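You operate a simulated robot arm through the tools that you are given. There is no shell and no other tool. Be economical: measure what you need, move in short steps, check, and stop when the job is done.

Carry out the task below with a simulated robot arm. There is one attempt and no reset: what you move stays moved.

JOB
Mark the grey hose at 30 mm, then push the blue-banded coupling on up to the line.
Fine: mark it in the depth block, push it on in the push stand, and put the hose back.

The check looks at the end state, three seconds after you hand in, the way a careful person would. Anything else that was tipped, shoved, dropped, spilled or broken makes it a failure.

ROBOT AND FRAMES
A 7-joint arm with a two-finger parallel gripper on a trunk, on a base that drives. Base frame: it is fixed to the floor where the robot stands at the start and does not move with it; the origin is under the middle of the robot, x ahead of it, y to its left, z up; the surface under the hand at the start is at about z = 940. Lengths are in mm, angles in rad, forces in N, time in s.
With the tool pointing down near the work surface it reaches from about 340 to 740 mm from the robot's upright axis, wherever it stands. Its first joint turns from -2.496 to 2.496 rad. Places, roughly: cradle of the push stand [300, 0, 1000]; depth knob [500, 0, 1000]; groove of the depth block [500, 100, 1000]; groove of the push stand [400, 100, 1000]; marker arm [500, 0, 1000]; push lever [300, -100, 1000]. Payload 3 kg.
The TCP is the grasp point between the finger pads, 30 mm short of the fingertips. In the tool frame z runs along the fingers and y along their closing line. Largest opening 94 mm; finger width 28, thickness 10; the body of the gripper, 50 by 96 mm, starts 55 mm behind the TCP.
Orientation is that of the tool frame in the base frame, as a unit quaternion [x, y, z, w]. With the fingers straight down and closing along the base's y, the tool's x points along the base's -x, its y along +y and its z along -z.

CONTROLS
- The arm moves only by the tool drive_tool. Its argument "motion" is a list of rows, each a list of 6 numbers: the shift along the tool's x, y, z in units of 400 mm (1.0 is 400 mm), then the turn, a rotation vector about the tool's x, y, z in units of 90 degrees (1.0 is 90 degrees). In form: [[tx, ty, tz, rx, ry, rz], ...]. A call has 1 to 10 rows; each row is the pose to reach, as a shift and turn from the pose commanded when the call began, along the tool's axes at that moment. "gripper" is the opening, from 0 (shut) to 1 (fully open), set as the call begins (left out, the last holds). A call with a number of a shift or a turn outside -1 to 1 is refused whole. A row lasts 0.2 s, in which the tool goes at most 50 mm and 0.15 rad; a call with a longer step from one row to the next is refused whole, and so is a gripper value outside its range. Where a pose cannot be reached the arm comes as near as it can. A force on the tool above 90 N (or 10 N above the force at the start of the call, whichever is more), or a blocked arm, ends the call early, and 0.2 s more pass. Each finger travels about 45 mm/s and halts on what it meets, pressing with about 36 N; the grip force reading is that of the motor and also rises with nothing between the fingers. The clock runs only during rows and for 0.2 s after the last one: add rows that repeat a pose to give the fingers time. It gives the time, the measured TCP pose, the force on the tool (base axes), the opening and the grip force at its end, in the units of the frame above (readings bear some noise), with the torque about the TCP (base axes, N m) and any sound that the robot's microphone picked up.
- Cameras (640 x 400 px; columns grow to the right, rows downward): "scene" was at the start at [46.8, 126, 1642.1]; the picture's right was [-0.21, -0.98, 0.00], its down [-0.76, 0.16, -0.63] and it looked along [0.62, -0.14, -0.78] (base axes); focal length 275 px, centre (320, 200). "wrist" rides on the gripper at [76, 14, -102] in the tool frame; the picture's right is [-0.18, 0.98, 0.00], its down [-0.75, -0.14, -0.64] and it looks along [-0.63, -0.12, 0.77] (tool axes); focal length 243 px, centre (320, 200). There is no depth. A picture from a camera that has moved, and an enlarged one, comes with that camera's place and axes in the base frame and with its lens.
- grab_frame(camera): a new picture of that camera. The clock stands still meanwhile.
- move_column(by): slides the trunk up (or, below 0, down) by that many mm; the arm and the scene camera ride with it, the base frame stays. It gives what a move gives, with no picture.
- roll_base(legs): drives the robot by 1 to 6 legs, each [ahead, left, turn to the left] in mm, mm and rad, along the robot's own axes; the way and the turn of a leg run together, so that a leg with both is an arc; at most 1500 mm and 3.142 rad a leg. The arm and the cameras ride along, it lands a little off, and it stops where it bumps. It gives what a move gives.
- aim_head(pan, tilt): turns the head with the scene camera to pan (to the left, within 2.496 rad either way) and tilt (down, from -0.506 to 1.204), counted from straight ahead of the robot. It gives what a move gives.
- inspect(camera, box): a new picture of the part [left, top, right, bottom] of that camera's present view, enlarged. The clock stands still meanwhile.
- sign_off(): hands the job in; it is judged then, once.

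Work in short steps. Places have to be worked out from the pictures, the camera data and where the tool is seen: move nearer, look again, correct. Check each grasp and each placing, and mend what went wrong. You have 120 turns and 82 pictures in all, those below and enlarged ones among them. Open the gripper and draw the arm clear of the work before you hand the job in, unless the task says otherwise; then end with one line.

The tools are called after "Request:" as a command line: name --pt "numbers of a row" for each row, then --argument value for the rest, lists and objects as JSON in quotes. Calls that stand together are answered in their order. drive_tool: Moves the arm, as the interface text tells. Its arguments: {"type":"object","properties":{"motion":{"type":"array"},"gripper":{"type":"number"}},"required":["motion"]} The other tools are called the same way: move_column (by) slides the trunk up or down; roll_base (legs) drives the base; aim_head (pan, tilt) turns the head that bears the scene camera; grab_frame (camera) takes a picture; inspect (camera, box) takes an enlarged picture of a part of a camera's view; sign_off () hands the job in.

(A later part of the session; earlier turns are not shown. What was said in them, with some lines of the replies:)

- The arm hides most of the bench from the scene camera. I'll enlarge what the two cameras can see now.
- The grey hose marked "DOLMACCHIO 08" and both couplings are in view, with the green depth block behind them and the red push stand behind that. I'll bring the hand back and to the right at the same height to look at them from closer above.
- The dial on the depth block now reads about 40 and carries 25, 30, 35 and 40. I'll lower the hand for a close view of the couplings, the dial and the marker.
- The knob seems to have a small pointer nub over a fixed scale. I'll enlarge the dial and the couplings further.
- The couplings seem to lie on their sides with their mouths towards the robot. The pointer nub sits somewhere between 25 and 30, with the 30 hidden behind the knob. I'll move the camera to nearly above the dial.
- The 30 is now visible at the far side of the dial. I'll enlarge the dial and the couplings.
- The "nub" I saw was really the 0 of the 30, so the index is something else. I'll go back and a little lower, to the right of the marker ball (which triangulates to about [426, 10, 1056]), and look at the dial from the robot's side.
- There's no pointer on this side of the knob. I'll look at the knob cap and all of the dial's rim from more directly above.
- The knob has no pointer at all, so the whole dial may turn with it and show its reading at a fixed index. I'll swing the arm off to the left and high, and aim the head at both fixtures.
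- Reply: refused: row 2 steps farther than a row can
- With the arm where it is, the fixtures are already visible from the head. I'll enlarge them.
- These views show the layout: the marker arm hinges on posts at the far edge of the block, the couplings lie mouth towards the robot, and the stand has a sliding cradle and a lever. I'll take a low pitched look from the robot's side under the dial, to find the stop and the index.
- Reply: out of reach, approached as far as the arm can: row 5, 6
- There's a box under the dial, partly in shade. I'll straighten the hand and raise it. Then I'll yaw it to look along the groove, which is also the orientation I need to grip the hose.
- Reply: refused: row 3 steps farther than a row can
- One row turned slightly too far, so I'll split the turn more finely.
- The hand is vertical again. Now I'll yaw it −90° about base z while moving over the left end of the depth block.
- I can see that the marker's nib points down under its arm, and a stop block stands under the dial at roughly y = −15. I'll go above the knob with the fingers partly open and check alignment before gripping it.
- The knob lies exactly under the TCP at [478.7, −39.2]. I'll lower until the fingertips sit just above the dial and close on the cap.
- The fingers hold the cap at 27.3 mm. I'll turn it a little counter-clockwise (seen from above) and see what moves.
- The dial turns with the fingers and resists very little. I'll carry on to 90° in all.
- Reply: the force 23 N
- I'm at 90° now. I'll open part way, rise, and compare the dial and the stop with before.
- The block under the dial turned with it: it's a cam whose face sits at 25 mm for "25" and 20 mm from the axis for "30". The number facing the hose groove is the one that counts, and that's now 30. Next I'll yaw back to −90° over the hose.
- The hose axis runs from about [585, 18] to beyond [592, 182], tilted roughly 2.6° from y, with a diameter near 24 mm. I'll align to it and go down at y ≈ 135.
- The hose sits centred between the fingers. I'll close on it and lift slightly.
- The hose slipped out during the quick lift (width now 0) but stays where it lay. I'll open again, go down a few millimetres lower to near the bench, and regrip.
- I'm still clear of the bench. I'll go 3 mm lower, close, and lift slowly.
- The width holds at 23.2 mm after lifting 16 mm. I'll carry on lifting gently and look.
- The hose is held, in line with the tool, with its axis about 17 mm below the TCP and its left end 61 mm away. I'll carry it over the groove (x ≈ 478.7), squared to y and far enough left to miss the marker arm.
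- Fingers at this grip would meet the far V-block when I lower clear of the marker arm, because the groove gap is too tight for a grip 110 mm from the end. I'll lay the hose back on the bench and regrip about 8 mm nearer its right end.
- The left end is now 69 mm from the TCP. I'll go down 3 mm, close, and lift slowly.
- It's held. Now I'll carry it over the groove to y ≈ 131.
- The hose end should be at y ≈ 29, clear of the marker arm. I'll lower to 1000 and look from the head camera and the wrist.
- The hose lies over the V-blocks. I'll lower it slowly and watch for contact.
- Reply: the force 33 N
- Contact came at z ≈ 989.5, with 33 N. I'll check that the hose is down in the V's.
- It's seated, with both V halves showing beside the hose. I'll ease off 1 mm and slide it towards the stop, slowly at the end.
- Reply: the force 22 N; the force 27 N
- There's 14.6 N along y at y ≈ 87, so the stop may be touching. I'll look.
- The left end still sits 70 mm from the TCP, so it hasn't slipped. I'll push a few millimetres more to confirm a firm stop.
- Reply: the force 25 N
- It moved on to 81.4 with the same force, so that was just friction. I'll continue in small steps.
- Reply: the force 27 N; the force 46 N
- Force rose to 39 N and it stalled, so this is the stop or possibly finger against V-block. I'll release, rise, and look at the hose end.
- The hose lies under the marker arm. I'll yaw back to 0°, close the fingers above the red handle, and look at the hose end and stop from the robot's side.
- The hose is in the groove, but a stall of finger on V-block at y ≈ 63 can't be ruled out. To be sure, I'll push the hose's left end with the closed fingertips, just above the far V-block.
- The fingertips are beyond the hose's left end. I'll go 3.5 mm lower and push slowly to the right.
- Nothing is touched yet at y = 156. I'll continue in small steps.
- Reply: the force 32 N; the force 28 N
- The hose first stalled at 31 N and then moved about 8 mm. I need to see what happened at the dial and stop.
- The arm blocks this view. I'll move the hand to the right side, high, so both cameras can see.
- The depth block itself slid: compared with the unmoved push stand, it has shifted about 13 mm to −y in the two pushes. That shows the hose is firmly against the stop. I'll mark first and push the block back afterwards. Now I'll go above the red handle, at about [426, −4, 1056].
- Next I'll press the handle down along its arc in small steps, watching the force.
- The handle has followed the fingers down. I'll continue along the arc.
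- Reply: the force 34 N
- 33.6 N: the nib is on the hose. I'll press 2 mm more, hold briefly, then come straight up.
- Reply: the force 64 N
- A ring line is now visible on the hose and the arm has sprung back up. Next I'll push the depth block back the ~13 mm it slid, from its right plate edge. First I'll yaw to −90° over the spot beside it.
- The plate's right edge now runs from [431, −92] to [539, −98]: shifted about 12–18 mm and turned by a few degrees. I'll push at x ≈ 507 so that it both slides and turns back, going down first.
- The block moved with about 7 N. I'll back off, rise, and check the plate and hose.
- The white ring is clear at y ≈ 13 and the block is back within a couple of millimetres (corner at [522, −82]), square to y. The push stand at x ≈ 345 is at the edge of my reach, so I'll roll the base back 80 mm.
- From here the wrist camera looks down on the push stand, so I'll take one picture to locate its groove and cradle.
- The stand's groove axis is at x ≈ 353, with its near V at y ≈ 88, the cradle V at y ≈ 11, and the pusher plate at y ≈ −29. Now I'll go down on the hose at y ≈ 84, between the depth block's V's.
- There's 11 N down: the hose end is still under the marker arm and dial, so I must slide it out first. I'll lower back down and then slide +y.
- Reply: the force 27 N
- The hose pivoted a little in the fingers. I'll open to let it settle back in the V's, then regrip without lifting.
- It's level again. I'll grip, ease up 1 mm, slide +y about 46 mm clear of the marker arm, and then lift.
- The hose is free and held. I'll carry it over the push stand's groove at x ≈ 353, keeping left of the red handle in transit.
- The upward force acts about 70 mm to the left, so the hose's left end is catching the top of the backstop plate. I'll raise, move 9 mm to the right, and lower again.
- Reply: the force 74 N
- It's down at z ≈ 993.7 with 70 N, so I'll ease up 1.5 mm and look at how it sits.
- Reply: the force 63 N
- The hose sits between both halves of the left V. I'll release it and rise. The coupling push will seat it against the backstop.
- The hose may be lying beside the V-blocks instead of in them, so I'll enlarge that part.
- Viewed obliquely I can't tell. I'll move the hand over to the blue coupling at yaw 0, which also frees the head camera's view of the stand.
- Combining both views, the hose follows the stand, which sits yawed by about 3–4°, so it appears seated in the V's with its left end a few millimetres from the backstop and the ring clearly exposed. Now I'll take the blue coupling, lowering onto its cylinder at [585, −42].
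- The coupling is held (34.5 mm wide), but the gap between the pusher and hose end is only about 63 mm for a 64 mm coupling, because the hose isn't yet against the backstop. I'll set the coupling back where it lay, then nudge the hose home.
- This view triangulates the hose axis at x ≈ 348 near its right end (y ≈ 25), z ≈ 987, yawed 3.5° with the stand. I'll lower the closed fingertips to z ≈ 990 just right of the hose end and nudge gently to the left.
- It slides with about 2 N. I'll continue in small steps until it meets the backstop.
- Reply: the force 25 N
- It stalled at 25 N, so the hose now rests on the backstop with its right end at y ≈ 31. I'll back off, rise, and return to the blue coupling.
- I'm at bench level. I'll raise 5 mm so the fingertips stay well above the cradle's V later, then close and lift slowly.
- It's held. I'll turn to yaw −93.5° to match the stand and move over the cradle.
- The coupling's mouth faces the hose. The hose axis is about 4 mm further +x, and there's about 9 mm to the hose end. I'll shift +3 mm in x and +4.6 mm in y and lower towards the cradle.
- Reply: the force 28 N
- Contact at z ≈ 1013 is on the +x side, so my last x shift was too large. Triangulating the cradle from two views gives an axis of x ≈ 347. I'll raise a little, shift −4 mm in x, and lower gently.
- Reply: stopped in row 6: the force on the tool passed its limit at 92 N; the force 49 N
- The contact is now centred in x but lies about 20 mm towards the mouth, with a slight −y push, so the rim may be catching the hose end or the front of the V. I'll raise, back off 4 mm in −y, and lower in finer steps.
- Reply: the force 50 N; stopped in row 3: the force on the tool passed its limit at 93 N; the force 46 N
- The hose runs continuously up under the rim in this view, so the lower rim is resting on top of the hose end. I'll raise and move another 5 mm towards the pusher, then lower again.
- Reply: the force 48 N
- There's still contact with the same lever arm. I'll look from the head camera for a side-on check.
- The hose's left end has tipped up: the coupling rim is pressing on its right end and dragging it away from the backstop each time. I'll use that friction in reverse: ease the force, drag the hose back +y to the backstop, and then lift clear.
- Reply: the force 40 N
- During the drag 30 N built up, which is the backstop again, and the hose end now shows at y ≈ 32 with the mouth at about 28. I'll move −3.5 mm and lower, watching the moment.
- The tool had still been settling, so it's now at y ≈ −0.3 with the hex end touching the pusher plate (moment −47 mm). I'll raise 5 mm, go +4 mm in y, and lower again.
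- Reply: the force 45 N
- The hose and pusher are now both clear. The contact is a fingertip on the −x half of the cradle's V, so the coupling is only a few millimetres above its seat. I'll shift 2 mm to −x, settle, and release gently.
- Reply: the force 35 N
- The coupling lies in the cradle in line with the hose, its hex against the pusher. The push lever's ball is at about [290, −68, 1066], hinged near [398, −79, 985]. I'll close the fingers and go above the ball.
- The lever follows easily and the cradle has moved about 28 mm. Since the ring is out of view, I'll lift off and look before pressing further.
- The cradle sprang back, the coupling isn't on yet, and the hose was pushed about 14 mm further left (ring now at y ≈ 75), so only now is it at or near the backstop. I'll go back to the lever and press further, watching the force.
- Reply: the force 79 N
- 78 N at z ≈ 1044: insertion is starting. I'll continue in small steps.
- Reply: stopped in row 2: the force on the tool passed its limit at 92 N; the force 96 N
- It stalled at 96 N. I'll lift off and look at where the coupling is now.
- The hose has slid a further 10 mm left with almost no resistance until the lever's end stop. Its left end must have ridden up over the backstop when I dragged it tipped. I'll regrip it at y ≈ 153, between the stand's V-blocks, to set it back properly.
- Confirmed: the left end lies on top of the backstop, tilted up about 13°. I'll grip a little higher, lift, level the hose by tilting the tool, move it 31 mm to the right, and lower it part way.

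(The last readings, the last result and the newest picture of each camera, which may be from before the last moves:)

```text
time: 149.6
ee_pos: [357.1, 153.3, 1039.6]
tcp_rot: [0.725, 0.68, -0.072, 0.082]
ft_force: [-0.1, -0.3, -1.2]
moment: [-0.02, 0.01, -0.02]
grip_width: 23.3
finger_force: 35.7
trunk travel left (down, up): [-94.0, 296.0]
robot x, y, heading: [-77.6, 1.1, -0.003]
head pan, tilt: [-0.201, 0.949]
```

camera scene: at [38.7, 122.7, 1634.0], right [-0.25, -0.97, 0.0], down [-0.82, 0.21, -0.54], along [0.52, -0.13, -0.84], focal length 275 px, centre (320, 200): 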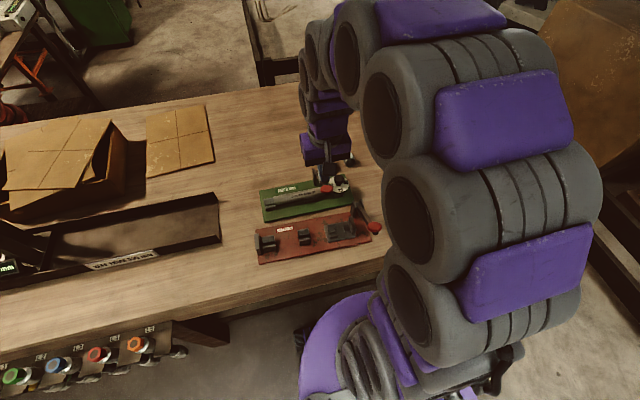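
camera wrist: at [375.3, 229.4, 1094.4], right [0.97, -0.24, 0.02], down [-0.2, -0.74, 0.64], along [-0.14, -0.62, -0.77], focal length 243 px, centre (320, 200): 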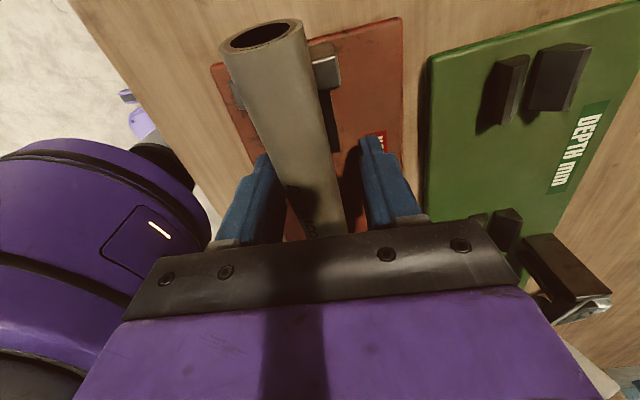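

The hose should now be level. I'll move 31 mm to −y and lower to about z = 1000.

Request:
drive_tool --pt "-0.025 0 0.0056 0 0 0" --pt "-0.05 0.001 0.0112 0 0 0" --pt "-0.0757 0.001 0.0168 0 0 0" --pt "-0.0757 0.001 0.0168 0 0 0" --pt "-0.067 0.001 0.056 0 0 0" --pt "-0.058 0.001 0.095 0 0 0" --pt "-0.0543 0.001 0.113 0 0 0" --pt "-0.0543 0.001 0.113 0 0 0"

```text
time: 151.3
ee_pos: [357.3, 122.7, 1000.9]
tcp_rot: [0.724, 0.681, -0.071, 0.083]
ft_force: [11.0, 3.7, 14.6]
moment: [1.24, -0.22, -0.74]
grip_width: 23.3
finger_force: 36.2
trunk travel left (down, up): [-94.0, 296.0]
robot x, y, heading: [-75.6, -3.3, -0.001]
head pan, tilt: [-0.201, 0.949]
```

It's touching the left V's flank, which pushes it to +x. I'll shift +2 mm in x and lower on until it seats.

Request:
drive_tool --pt "0 0.004 0 0 0 0" --pt "0.002 0.005 0.01 0 0 0" --pt "0.004 0.005 0.02 0 0 0" --pt "0.005 0.005 0.025 0 0 0" --pt "0.005 0.005 0.025 0 0 0"

```text
time: 152.6
ee_pos: [358.6, 123.5, 995.0]
tcp_rot: [0.724, 0.681, -0.069, 0.084]
ft_force: [28.3, 8.4, 85.7]
moment: [0.87, -0.14, -0.4]
grip_width: 23.6
finger_force: 35.9
trunk travel left (down, up): [-94.0, 296.0]
robot x, y, heading: [-73.1, 0.5, 0.001]
head pan, tilt: [-0.201, 0.949]
```

Both V's carry it now (85 N, nearly centred). I'll release, rise straight up, and straighten the tool.

Request:
drive_tool --pt "0 0 0 0 0 0" --pt "0 0 0 0 0 0" --pt "0 0 0 0 0 0" --pt "-0.01 0 -0.05 0 0 0" --pt "-0.03 0 -0.14 0 0 0" --pt "-0.05 0 -0.23 0 0.05 0" --pt "-0.065 0 -0.29 0 0.1 0" --pt "-0.065 0 -0.29 0 0.14 0" --pt "-0.065 0 -0.29 0 0.14 0" --gripper 0.45

```text
time: 154.6
ee_pos: [356.0, 123.6, 1109.0]
tcp_rot: [0.729, 0.685, 0.007, 0.007]
ft_force: [0.2, 0.9, -0.2]
moment: [0.01, 0.0, 0.01]
grip_width: 42.2
finger_force: 0.0
trunk travel left (down, up): [-94.0, 296.0]
robot x, y, heading: [-78.2, -0.7, 0.004]
head pan, tilt: [-0.201, 0.949]
```

Now I'll go back to the lever and press it down along its arc, a bit further out on the ball.

Request:
drive_tool --pt "-0.11 -0.03 -0.03 0 0 0" --pt "-0.22 -0.06 -0.03 0 0 0" --pt "-0.33 -0.09 -0.03 0 0 0" --pt "-0.43 -0.12 -0.03 0 0 0" --pt "-0.488 -0.129 -0.03 0 0 0" --pt "-0.488 -0.129 -0.03 0 0 0" --pt "-0.488 -0.131 0.02 0 0 0" --pt "-0.488 -0.135 0.05 0 0 0" --pt "-0.488 -0.145 0.08 0 0 0" --pt "-0.488 -0.153 0.1 0 0 0" --gripper 0

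Request:
drive_tool --pt "0 -0.005 0.015 0 0 0" --pt "0 -0.01 0.03 0 0 0" --pt "0 -0.014 0.045 0 0 0" --pt "0 -0.014 0.045 0 0 0"

```text
time: 156.8
ee_pos: [282.2, -69.6, 1069.5]
tcp_rot: [0.728, 0.685, 0.008, 0.006]
ft_force: [-3.2, 0.0, 6.8]
moment: [0.03, 0.13, 0.01]
grip_width: 0.0
finger_force: 33.0
trunk travel left (down, up): [-94.0, 296.0]
robot x, y, heading: [-80.5, -3.1, -0.001]
head pan, tilt: [-0.201, 0.949]
```

```text
time: 157.8
ee_pos: [279.9, -69.4, 1050.1]
tcp_rot: [0.728, 0.685, 0.006, 0.006]
ft_force: [2.8, -0.3, 4.5]
moment: [0.04, -0.02, 0.01]
grip_width: 0.0
finger_force: 32.9
trunk travel left (down, up): [-94.0, 296.0]
robot x, y, heading: [-80.4, -3.1, 0.0]
head pan, tilt: [-0.201, 0.949]
```

Request:
drive_tool --pt "0 -0.003 0.007 0 0 0" --pt "0 -0.006 0.014 0 0 0" --pt "0 -0.008 0.02 0 0 0" --pt "0 -0.008 0.02 0 0 0"

```text
time: 158.8
ee_pos: [275.2, -70.1, 1044.2]
tcp_rot: [0.728, 0.685, 0.009, 0.009]
ft_force: [11.9, -1.8, 70.5]
moment: [0.25, -0.37, -0.3]
grip_width: 0.0
finger_force: 33.1
trunk travel left (down, up): [-94.0, 296.0]
robot x, y, heading: [-78.2, -0.6, 0.002]
head pan, tilt: [-0.201, 0.949]
```

That's the same end stop at 1044, with 70 N. I'll lift off and take my last picture from a spot that shows the whole hose, the ring and the coupling.

Request:
drive_tool --pt "0 0 -0.06 0 0 0" --pt "0 0 -0.16 0 0 0" --pt "0.08 0.05 -0.22 0 0 0" --pt "0.17 0.11 -0.27 0 0 0" --pt "0.26 0.17 -0.29 0 0 0" --pt "0.35 0.23 -0.29 0 0 0" --pt "0.43 0.29 -0.29 0 0 0" --pt "0.511 0.355 -0.29 0 0 0" --pt "0.511 0.355 -0.29 0 0 0" --pt "0.511 0.355 -0.29 0 0 0"

Request:
inspect --camera "wrist" --box '[150, 0, 310, 220]'

```text
time: 160.9
ee_pos: [427.3, 125.8, 1160.8]
tcp_rot: [0.728, 0.685, 0.007, 0.006]
ft_force: [0.4, 0.3, -1.0]
moment: [0.04, 0.01, 0.03]
grip_width: 0.1
finger_force: 33.1
trunk travel left (down, up): [-94.0, 296.0]
robot x, y, heading: [-80.9, 0.9, -0.001]
head pan, tilt: [-0.201, 0.949]
```

```text
1.82 times, centred on (230, 110) of wrist
camera zoom: at [445.4, 201.2, 1262.8], right [0.97, -0.24, 0.02], down [-0.2, -0.74, 0.64], along [-0.14, -0.62, -0.77], focal length 441 px, centre (484, 364)
```

zoom: 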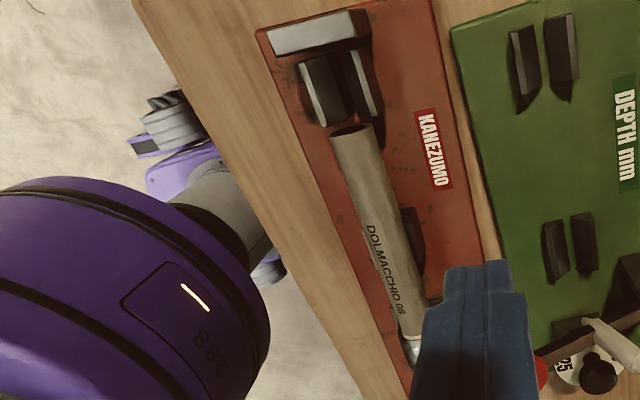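

The last picture shows the coupling on the hose end with its rim about where the ring sat (≈20 mm past the lettering, as measured before). The cradle then sprang back and drew hose and coupling to the right together. Now I'll grip the hose near the coupling, at y ≈ 47 between cradle and V-block.

Request:
drive_tool --pt "-0.1 -0.08 0 0 0 0" --pt "-0.18 -0.15 0 0 0 0" --pt "-0.209 -0.177 0.05 0 0 0" --pt "-0.209 -0.177 0.15 0 0 0" --pt "-0.209 -0.177 0.25 0 0 0" --pt "-0.209 -0.177 0.35 0 0 0" --pt "-0.209 -0.177 0.4 0 0 0" --pt "-0.209 -0.177 0.42 0 0 0" --pt "-0.209 -0.177 0.42 0 0 0" --gripper 0.5

```text
refused: row 1 steps farther than a row can; nothing moved
```

The first row was slightly too long, so I'll split it.

Request:
drive_tool --pt "-0.07 -0.06 0 0 0 0" --pt "-0.14 -0.12 0 0 0 0" --pt "-0.209 -0.177 0.02 0 0 0" --pt "-0.209 -0.177 0.1 0 0 0" --pt "-0.209 -0.177 0.2 0 0 0" --pt "-0.209 -0.177 0.3 0 0 0" --pt "-0.209 -0.177 0.37 0 0 0" --pt "-0.209 -0.177 0.405 0 0 0" --pt "-0.209 -0.177 0.42 0 0 0" --pt "-0.209 -0.177 0.42 0 0 0" --gripper 0.5

```text
time: 163.2
ee_pos: [355.3, 47.5, 992.5]
tcp_rot: [0.728, 0.685, 0.007, 0.007]
ft_force: [-0.5, 0.0, 0.1]
moment: [0.03, -0.03, -0.01]
grip_width: 47.2
finger_force: 0.1
trunk travel left (down, up): [-94.0, 296.0]
robot x, y, heading: [-78.8, 0.2, 0.0]
head pan, tilt: [-0.201, 0.949]
```

I'm in place without contact. I'll close and lift slowly.

Request:
drive_tool --pt "0 -0.006 0 0 0 0" --pt "0 -0.006 0 0 0 0" --pt "0 -0.006 0 0 0 0" --pt "0 -0.006 0 0 0 0" --pt "0 -0.006 -0.01 0 0 0" --pt "0 -0.006 -0.03 0 0 0" --pt "0 -0.006 -0.05 0 0 0" --pt "0 -0.006 -0.05 0 0 0" --gripper 0

```text
time: 164.9
ee_pos: [353.1, 46.6, 1011.6]
tcp_rot: [0.728, 0.685, 0.006, 0.006]
ft_force: [0.6, 0.4, -2.6]
moment: [0.06, 0.02, 0.01]
grip_width: 23.2
finger_force: 36.0
trunk travel left (down, up): [-94.0, 296.0]
robot x, y, heading: [-78.0, 3.9, 0.003]
head pan, tilt: [-0.201, 0.949]
```

It's held, 2.6 N, balanced. I'll raise to 1130 so the coupling clears the marker handle, then carry it over to the bench strip where the hose lay.

Request:
drive_tool --pt "0 0 -0.04 0 0 0" --pt "0 0 -0.08 0 0 0" --pt "0 0 -0.12 0 0 0" --pt "0 0 -0.16 0 0 0" --pt "0 0 -0.2 0 0 0" --pt "0 0 -0.24 0 0 0" --pt "0 0 -0.28 0 0 0" --pt "0 0 -0.3 0 0 0" --pt "0 0 -0.3 0 0 0"

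Request:
drive_tool --pt "0.01 0.05 0 0 0 0" --pt "0.025 0.11 0 0 0 0" --pt "0.04 0.18 0 0 0 0" --pt "0.055 0.25 0 0 0 0" --pt "0.07 0.32 0 0 0 0" --pt "0.085 0.39 0 0 0 0" --pt "0.1 0.46 0 0 0 0" --pt "0.108 0.53 0 0 0 -0.007" --pt "0.108 0.58 0 0 0 -0.014" --pt "0.108 0.58 0 0 0 -0.014"

```text
time: 166.9
ee_pos: [350.8, 46.9, 1130.4]
tcp_rot: [0.728, 0.685, 0.007, 0.006]
ft_force: [-0.7, -0.1, -2.9]
moment: [0.07, -0.01, 0.0]
grip_width: 23.6
finger_force: 35.9
trunk travel left (down, up): [-94.0, 296.0]
robot x, y, heading: [-77.0, -0.9, -0.002]
head pan, tilt: [-0.201, 0.949]
```

```text
time: 169.2
ee_pos: [585.1, 76.5, 1135.5]
tcp_rot: [0.721, 0.693, 0.007, 0.007]
ft_force: [0.2, -0.1, -3.3]
moment: [0.05, 0.02, 0.01]
grip_width: 23.6
finger_force: 36.3
trunk travel left (down, up): [-94.0, 296.0]
robot x, y, heading: [-78.8, -4.0, -0.007]
head pan, tilt: [-0.201, 0.949]
```

I'm above the hose's old place. I'll lower to z ≈ 988, then slowly until it touches.

Request:
drive_tool --pt "0 0.003 0.06 0 0 0" --pt "0 0.005 0.12 0 0 0" --pt "0 0.005 0.18 0 0 0" --pt "0 0.005 0.24 0 0 0" --pt "0 0.005 0.3 0 0 0" --pt "0 0.005 0.34 0 0 0" --pt "0 0.005 0.368 0 0 0" --pt "0 0.005 0.368 0 0 0"

Request:
drive_tool --pt "0 0 0.008 0 0 0" --pt "0 0 0.016 0 0 0" --pt "0 0 0.022 0 0 0" --pt "0 0 0.022 0 0 0"

```text
time: 170.9
ee_pos: [590.6, 75.7, 988.7]
tcp_rot: [0.721, 0.693, 0.008, 0.005]
ft_force: [-0.4, 0.3, -2.8]
moment: [0.06, 0.0, 0.0]
grip_width: 23.4
finger_force: 35.9
trunk travel left (down, up): [-94.0, 296.0]
robot x, y, heading: [-80.0, 1.2, -0.001]
head pan, tilt: [-0.201, 0.949]
```

```text
time: 171.9
ee_pos: [589.9, 76.7, 980.0]
tcp_rot: [0.721, 0.693, 0.008, 0.007]
ft_force: [0.3, -0.2, -2.9]
moment: [0.03, -0.01, -0.01]
grip_width: 23.5
finger_force: 35.9
trunk travel left (down, up): [-94.0, 296.0]
robot x, y, heading: [-79.2, 0.6, -0.003]
head pan, tilt: [-0.201, 0.949]
```

No contact yet at 980. I'll lower in finer steps.

Request:
drive_tool --pt "0 0 0.006 0 0 0" --pt "0 0 0.011 0 0 0" --pt "0 0 0.015 0 0 0" --pt "0 0 0.015 0 0 0"

```text
time: 172.9
ee_pos: [589.4, 76.7, 974.0]
tcp_rot: [0.721, 0.693, 0.007, 0.006]
ft_force: [-0.1, -0.7, -4.1]
moment: [0.06, 0.02, 0.02]
grip_width: 23.2
finger_force: 35.9
trunk travel left (down, up): [-94.0, 296.0]
robot x, y, heading: [-77.8, 0.3, 0.004]
head pan, tilt: [-0.201, 0.949]
```

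Request:
drive_tool --pt "0 0 0.004 0 0 0" --pt "0 0 0.0075 0 0 0" --pt "0 0 0.0075 0 0 0"

```text
time: 173.8
ee_pos: [588.7, 76.3, 970.8]
tcp_rot: [0.721, 0.693, 0.006, 0.007]
ft_force: [-0.4, 0.1, -3.6]
moment: [0.01, 0.0, 0.03]
grip_width: 23.3
finger_force: 36.1
trunk travel left (down, up): [-94.0, 296.0]
robot x, y, heading: [-78.3, 1.1, 0.004]
head pan, tilt: [-0.201, 0.949]
```

The tips are almost on the bench, so the remaining drop is a few millimetres at most. I'll open and rise straight up.

Request:
drive_tool --pt "0 0 0 0 0 0" --pt "0 0 0 0 0 0" --pt "0 0 0 0 0 0" --pt "0 0 0 0 0 0" --pt "0 0 -0.05 0 0 0" --pt "0 0 -0.14 0 0 0" --pt "0 0 -0.24 0 0 0" --pt "0 0 -0.34 0 0 0" --pt "0 0 -0.44 0 0 0" --pt "0 0 -0.5 0 0 0" --gripper 0.6

```text
time: 175.9
ee_pos: [587.3, 77.5, 1171.8]
tcp_rot: [0.721, 0.693, 0.008, 0.007]
ft_force: [-0.3, -0.3, -0.8]
moment: [-0.03, 0.02, -0.03]
grip_width: 56.5
finger_force: 0.0
trunk travel left (down, up): [-94.0, 296.0]
robot x, y, heading: [-80.7, 1.5, 0.001]
head pan, tilt: [-0.201, 0.949]
```

The hand is open and well clear above the work, and the hose with its coupling is back on the bench. I'm handing in.

Request:
sign_off

```text
The job is handed in.
```

The hose is marked at the 30 setting with the blue-banded coupling pushed on, and it is back on the bench. I ran out of pictures, so I could not confirm the rim sits exactly on the line or how the hose came to rest, and the depth block slid about 13 mm before I pushed it back to within a few millimetres.
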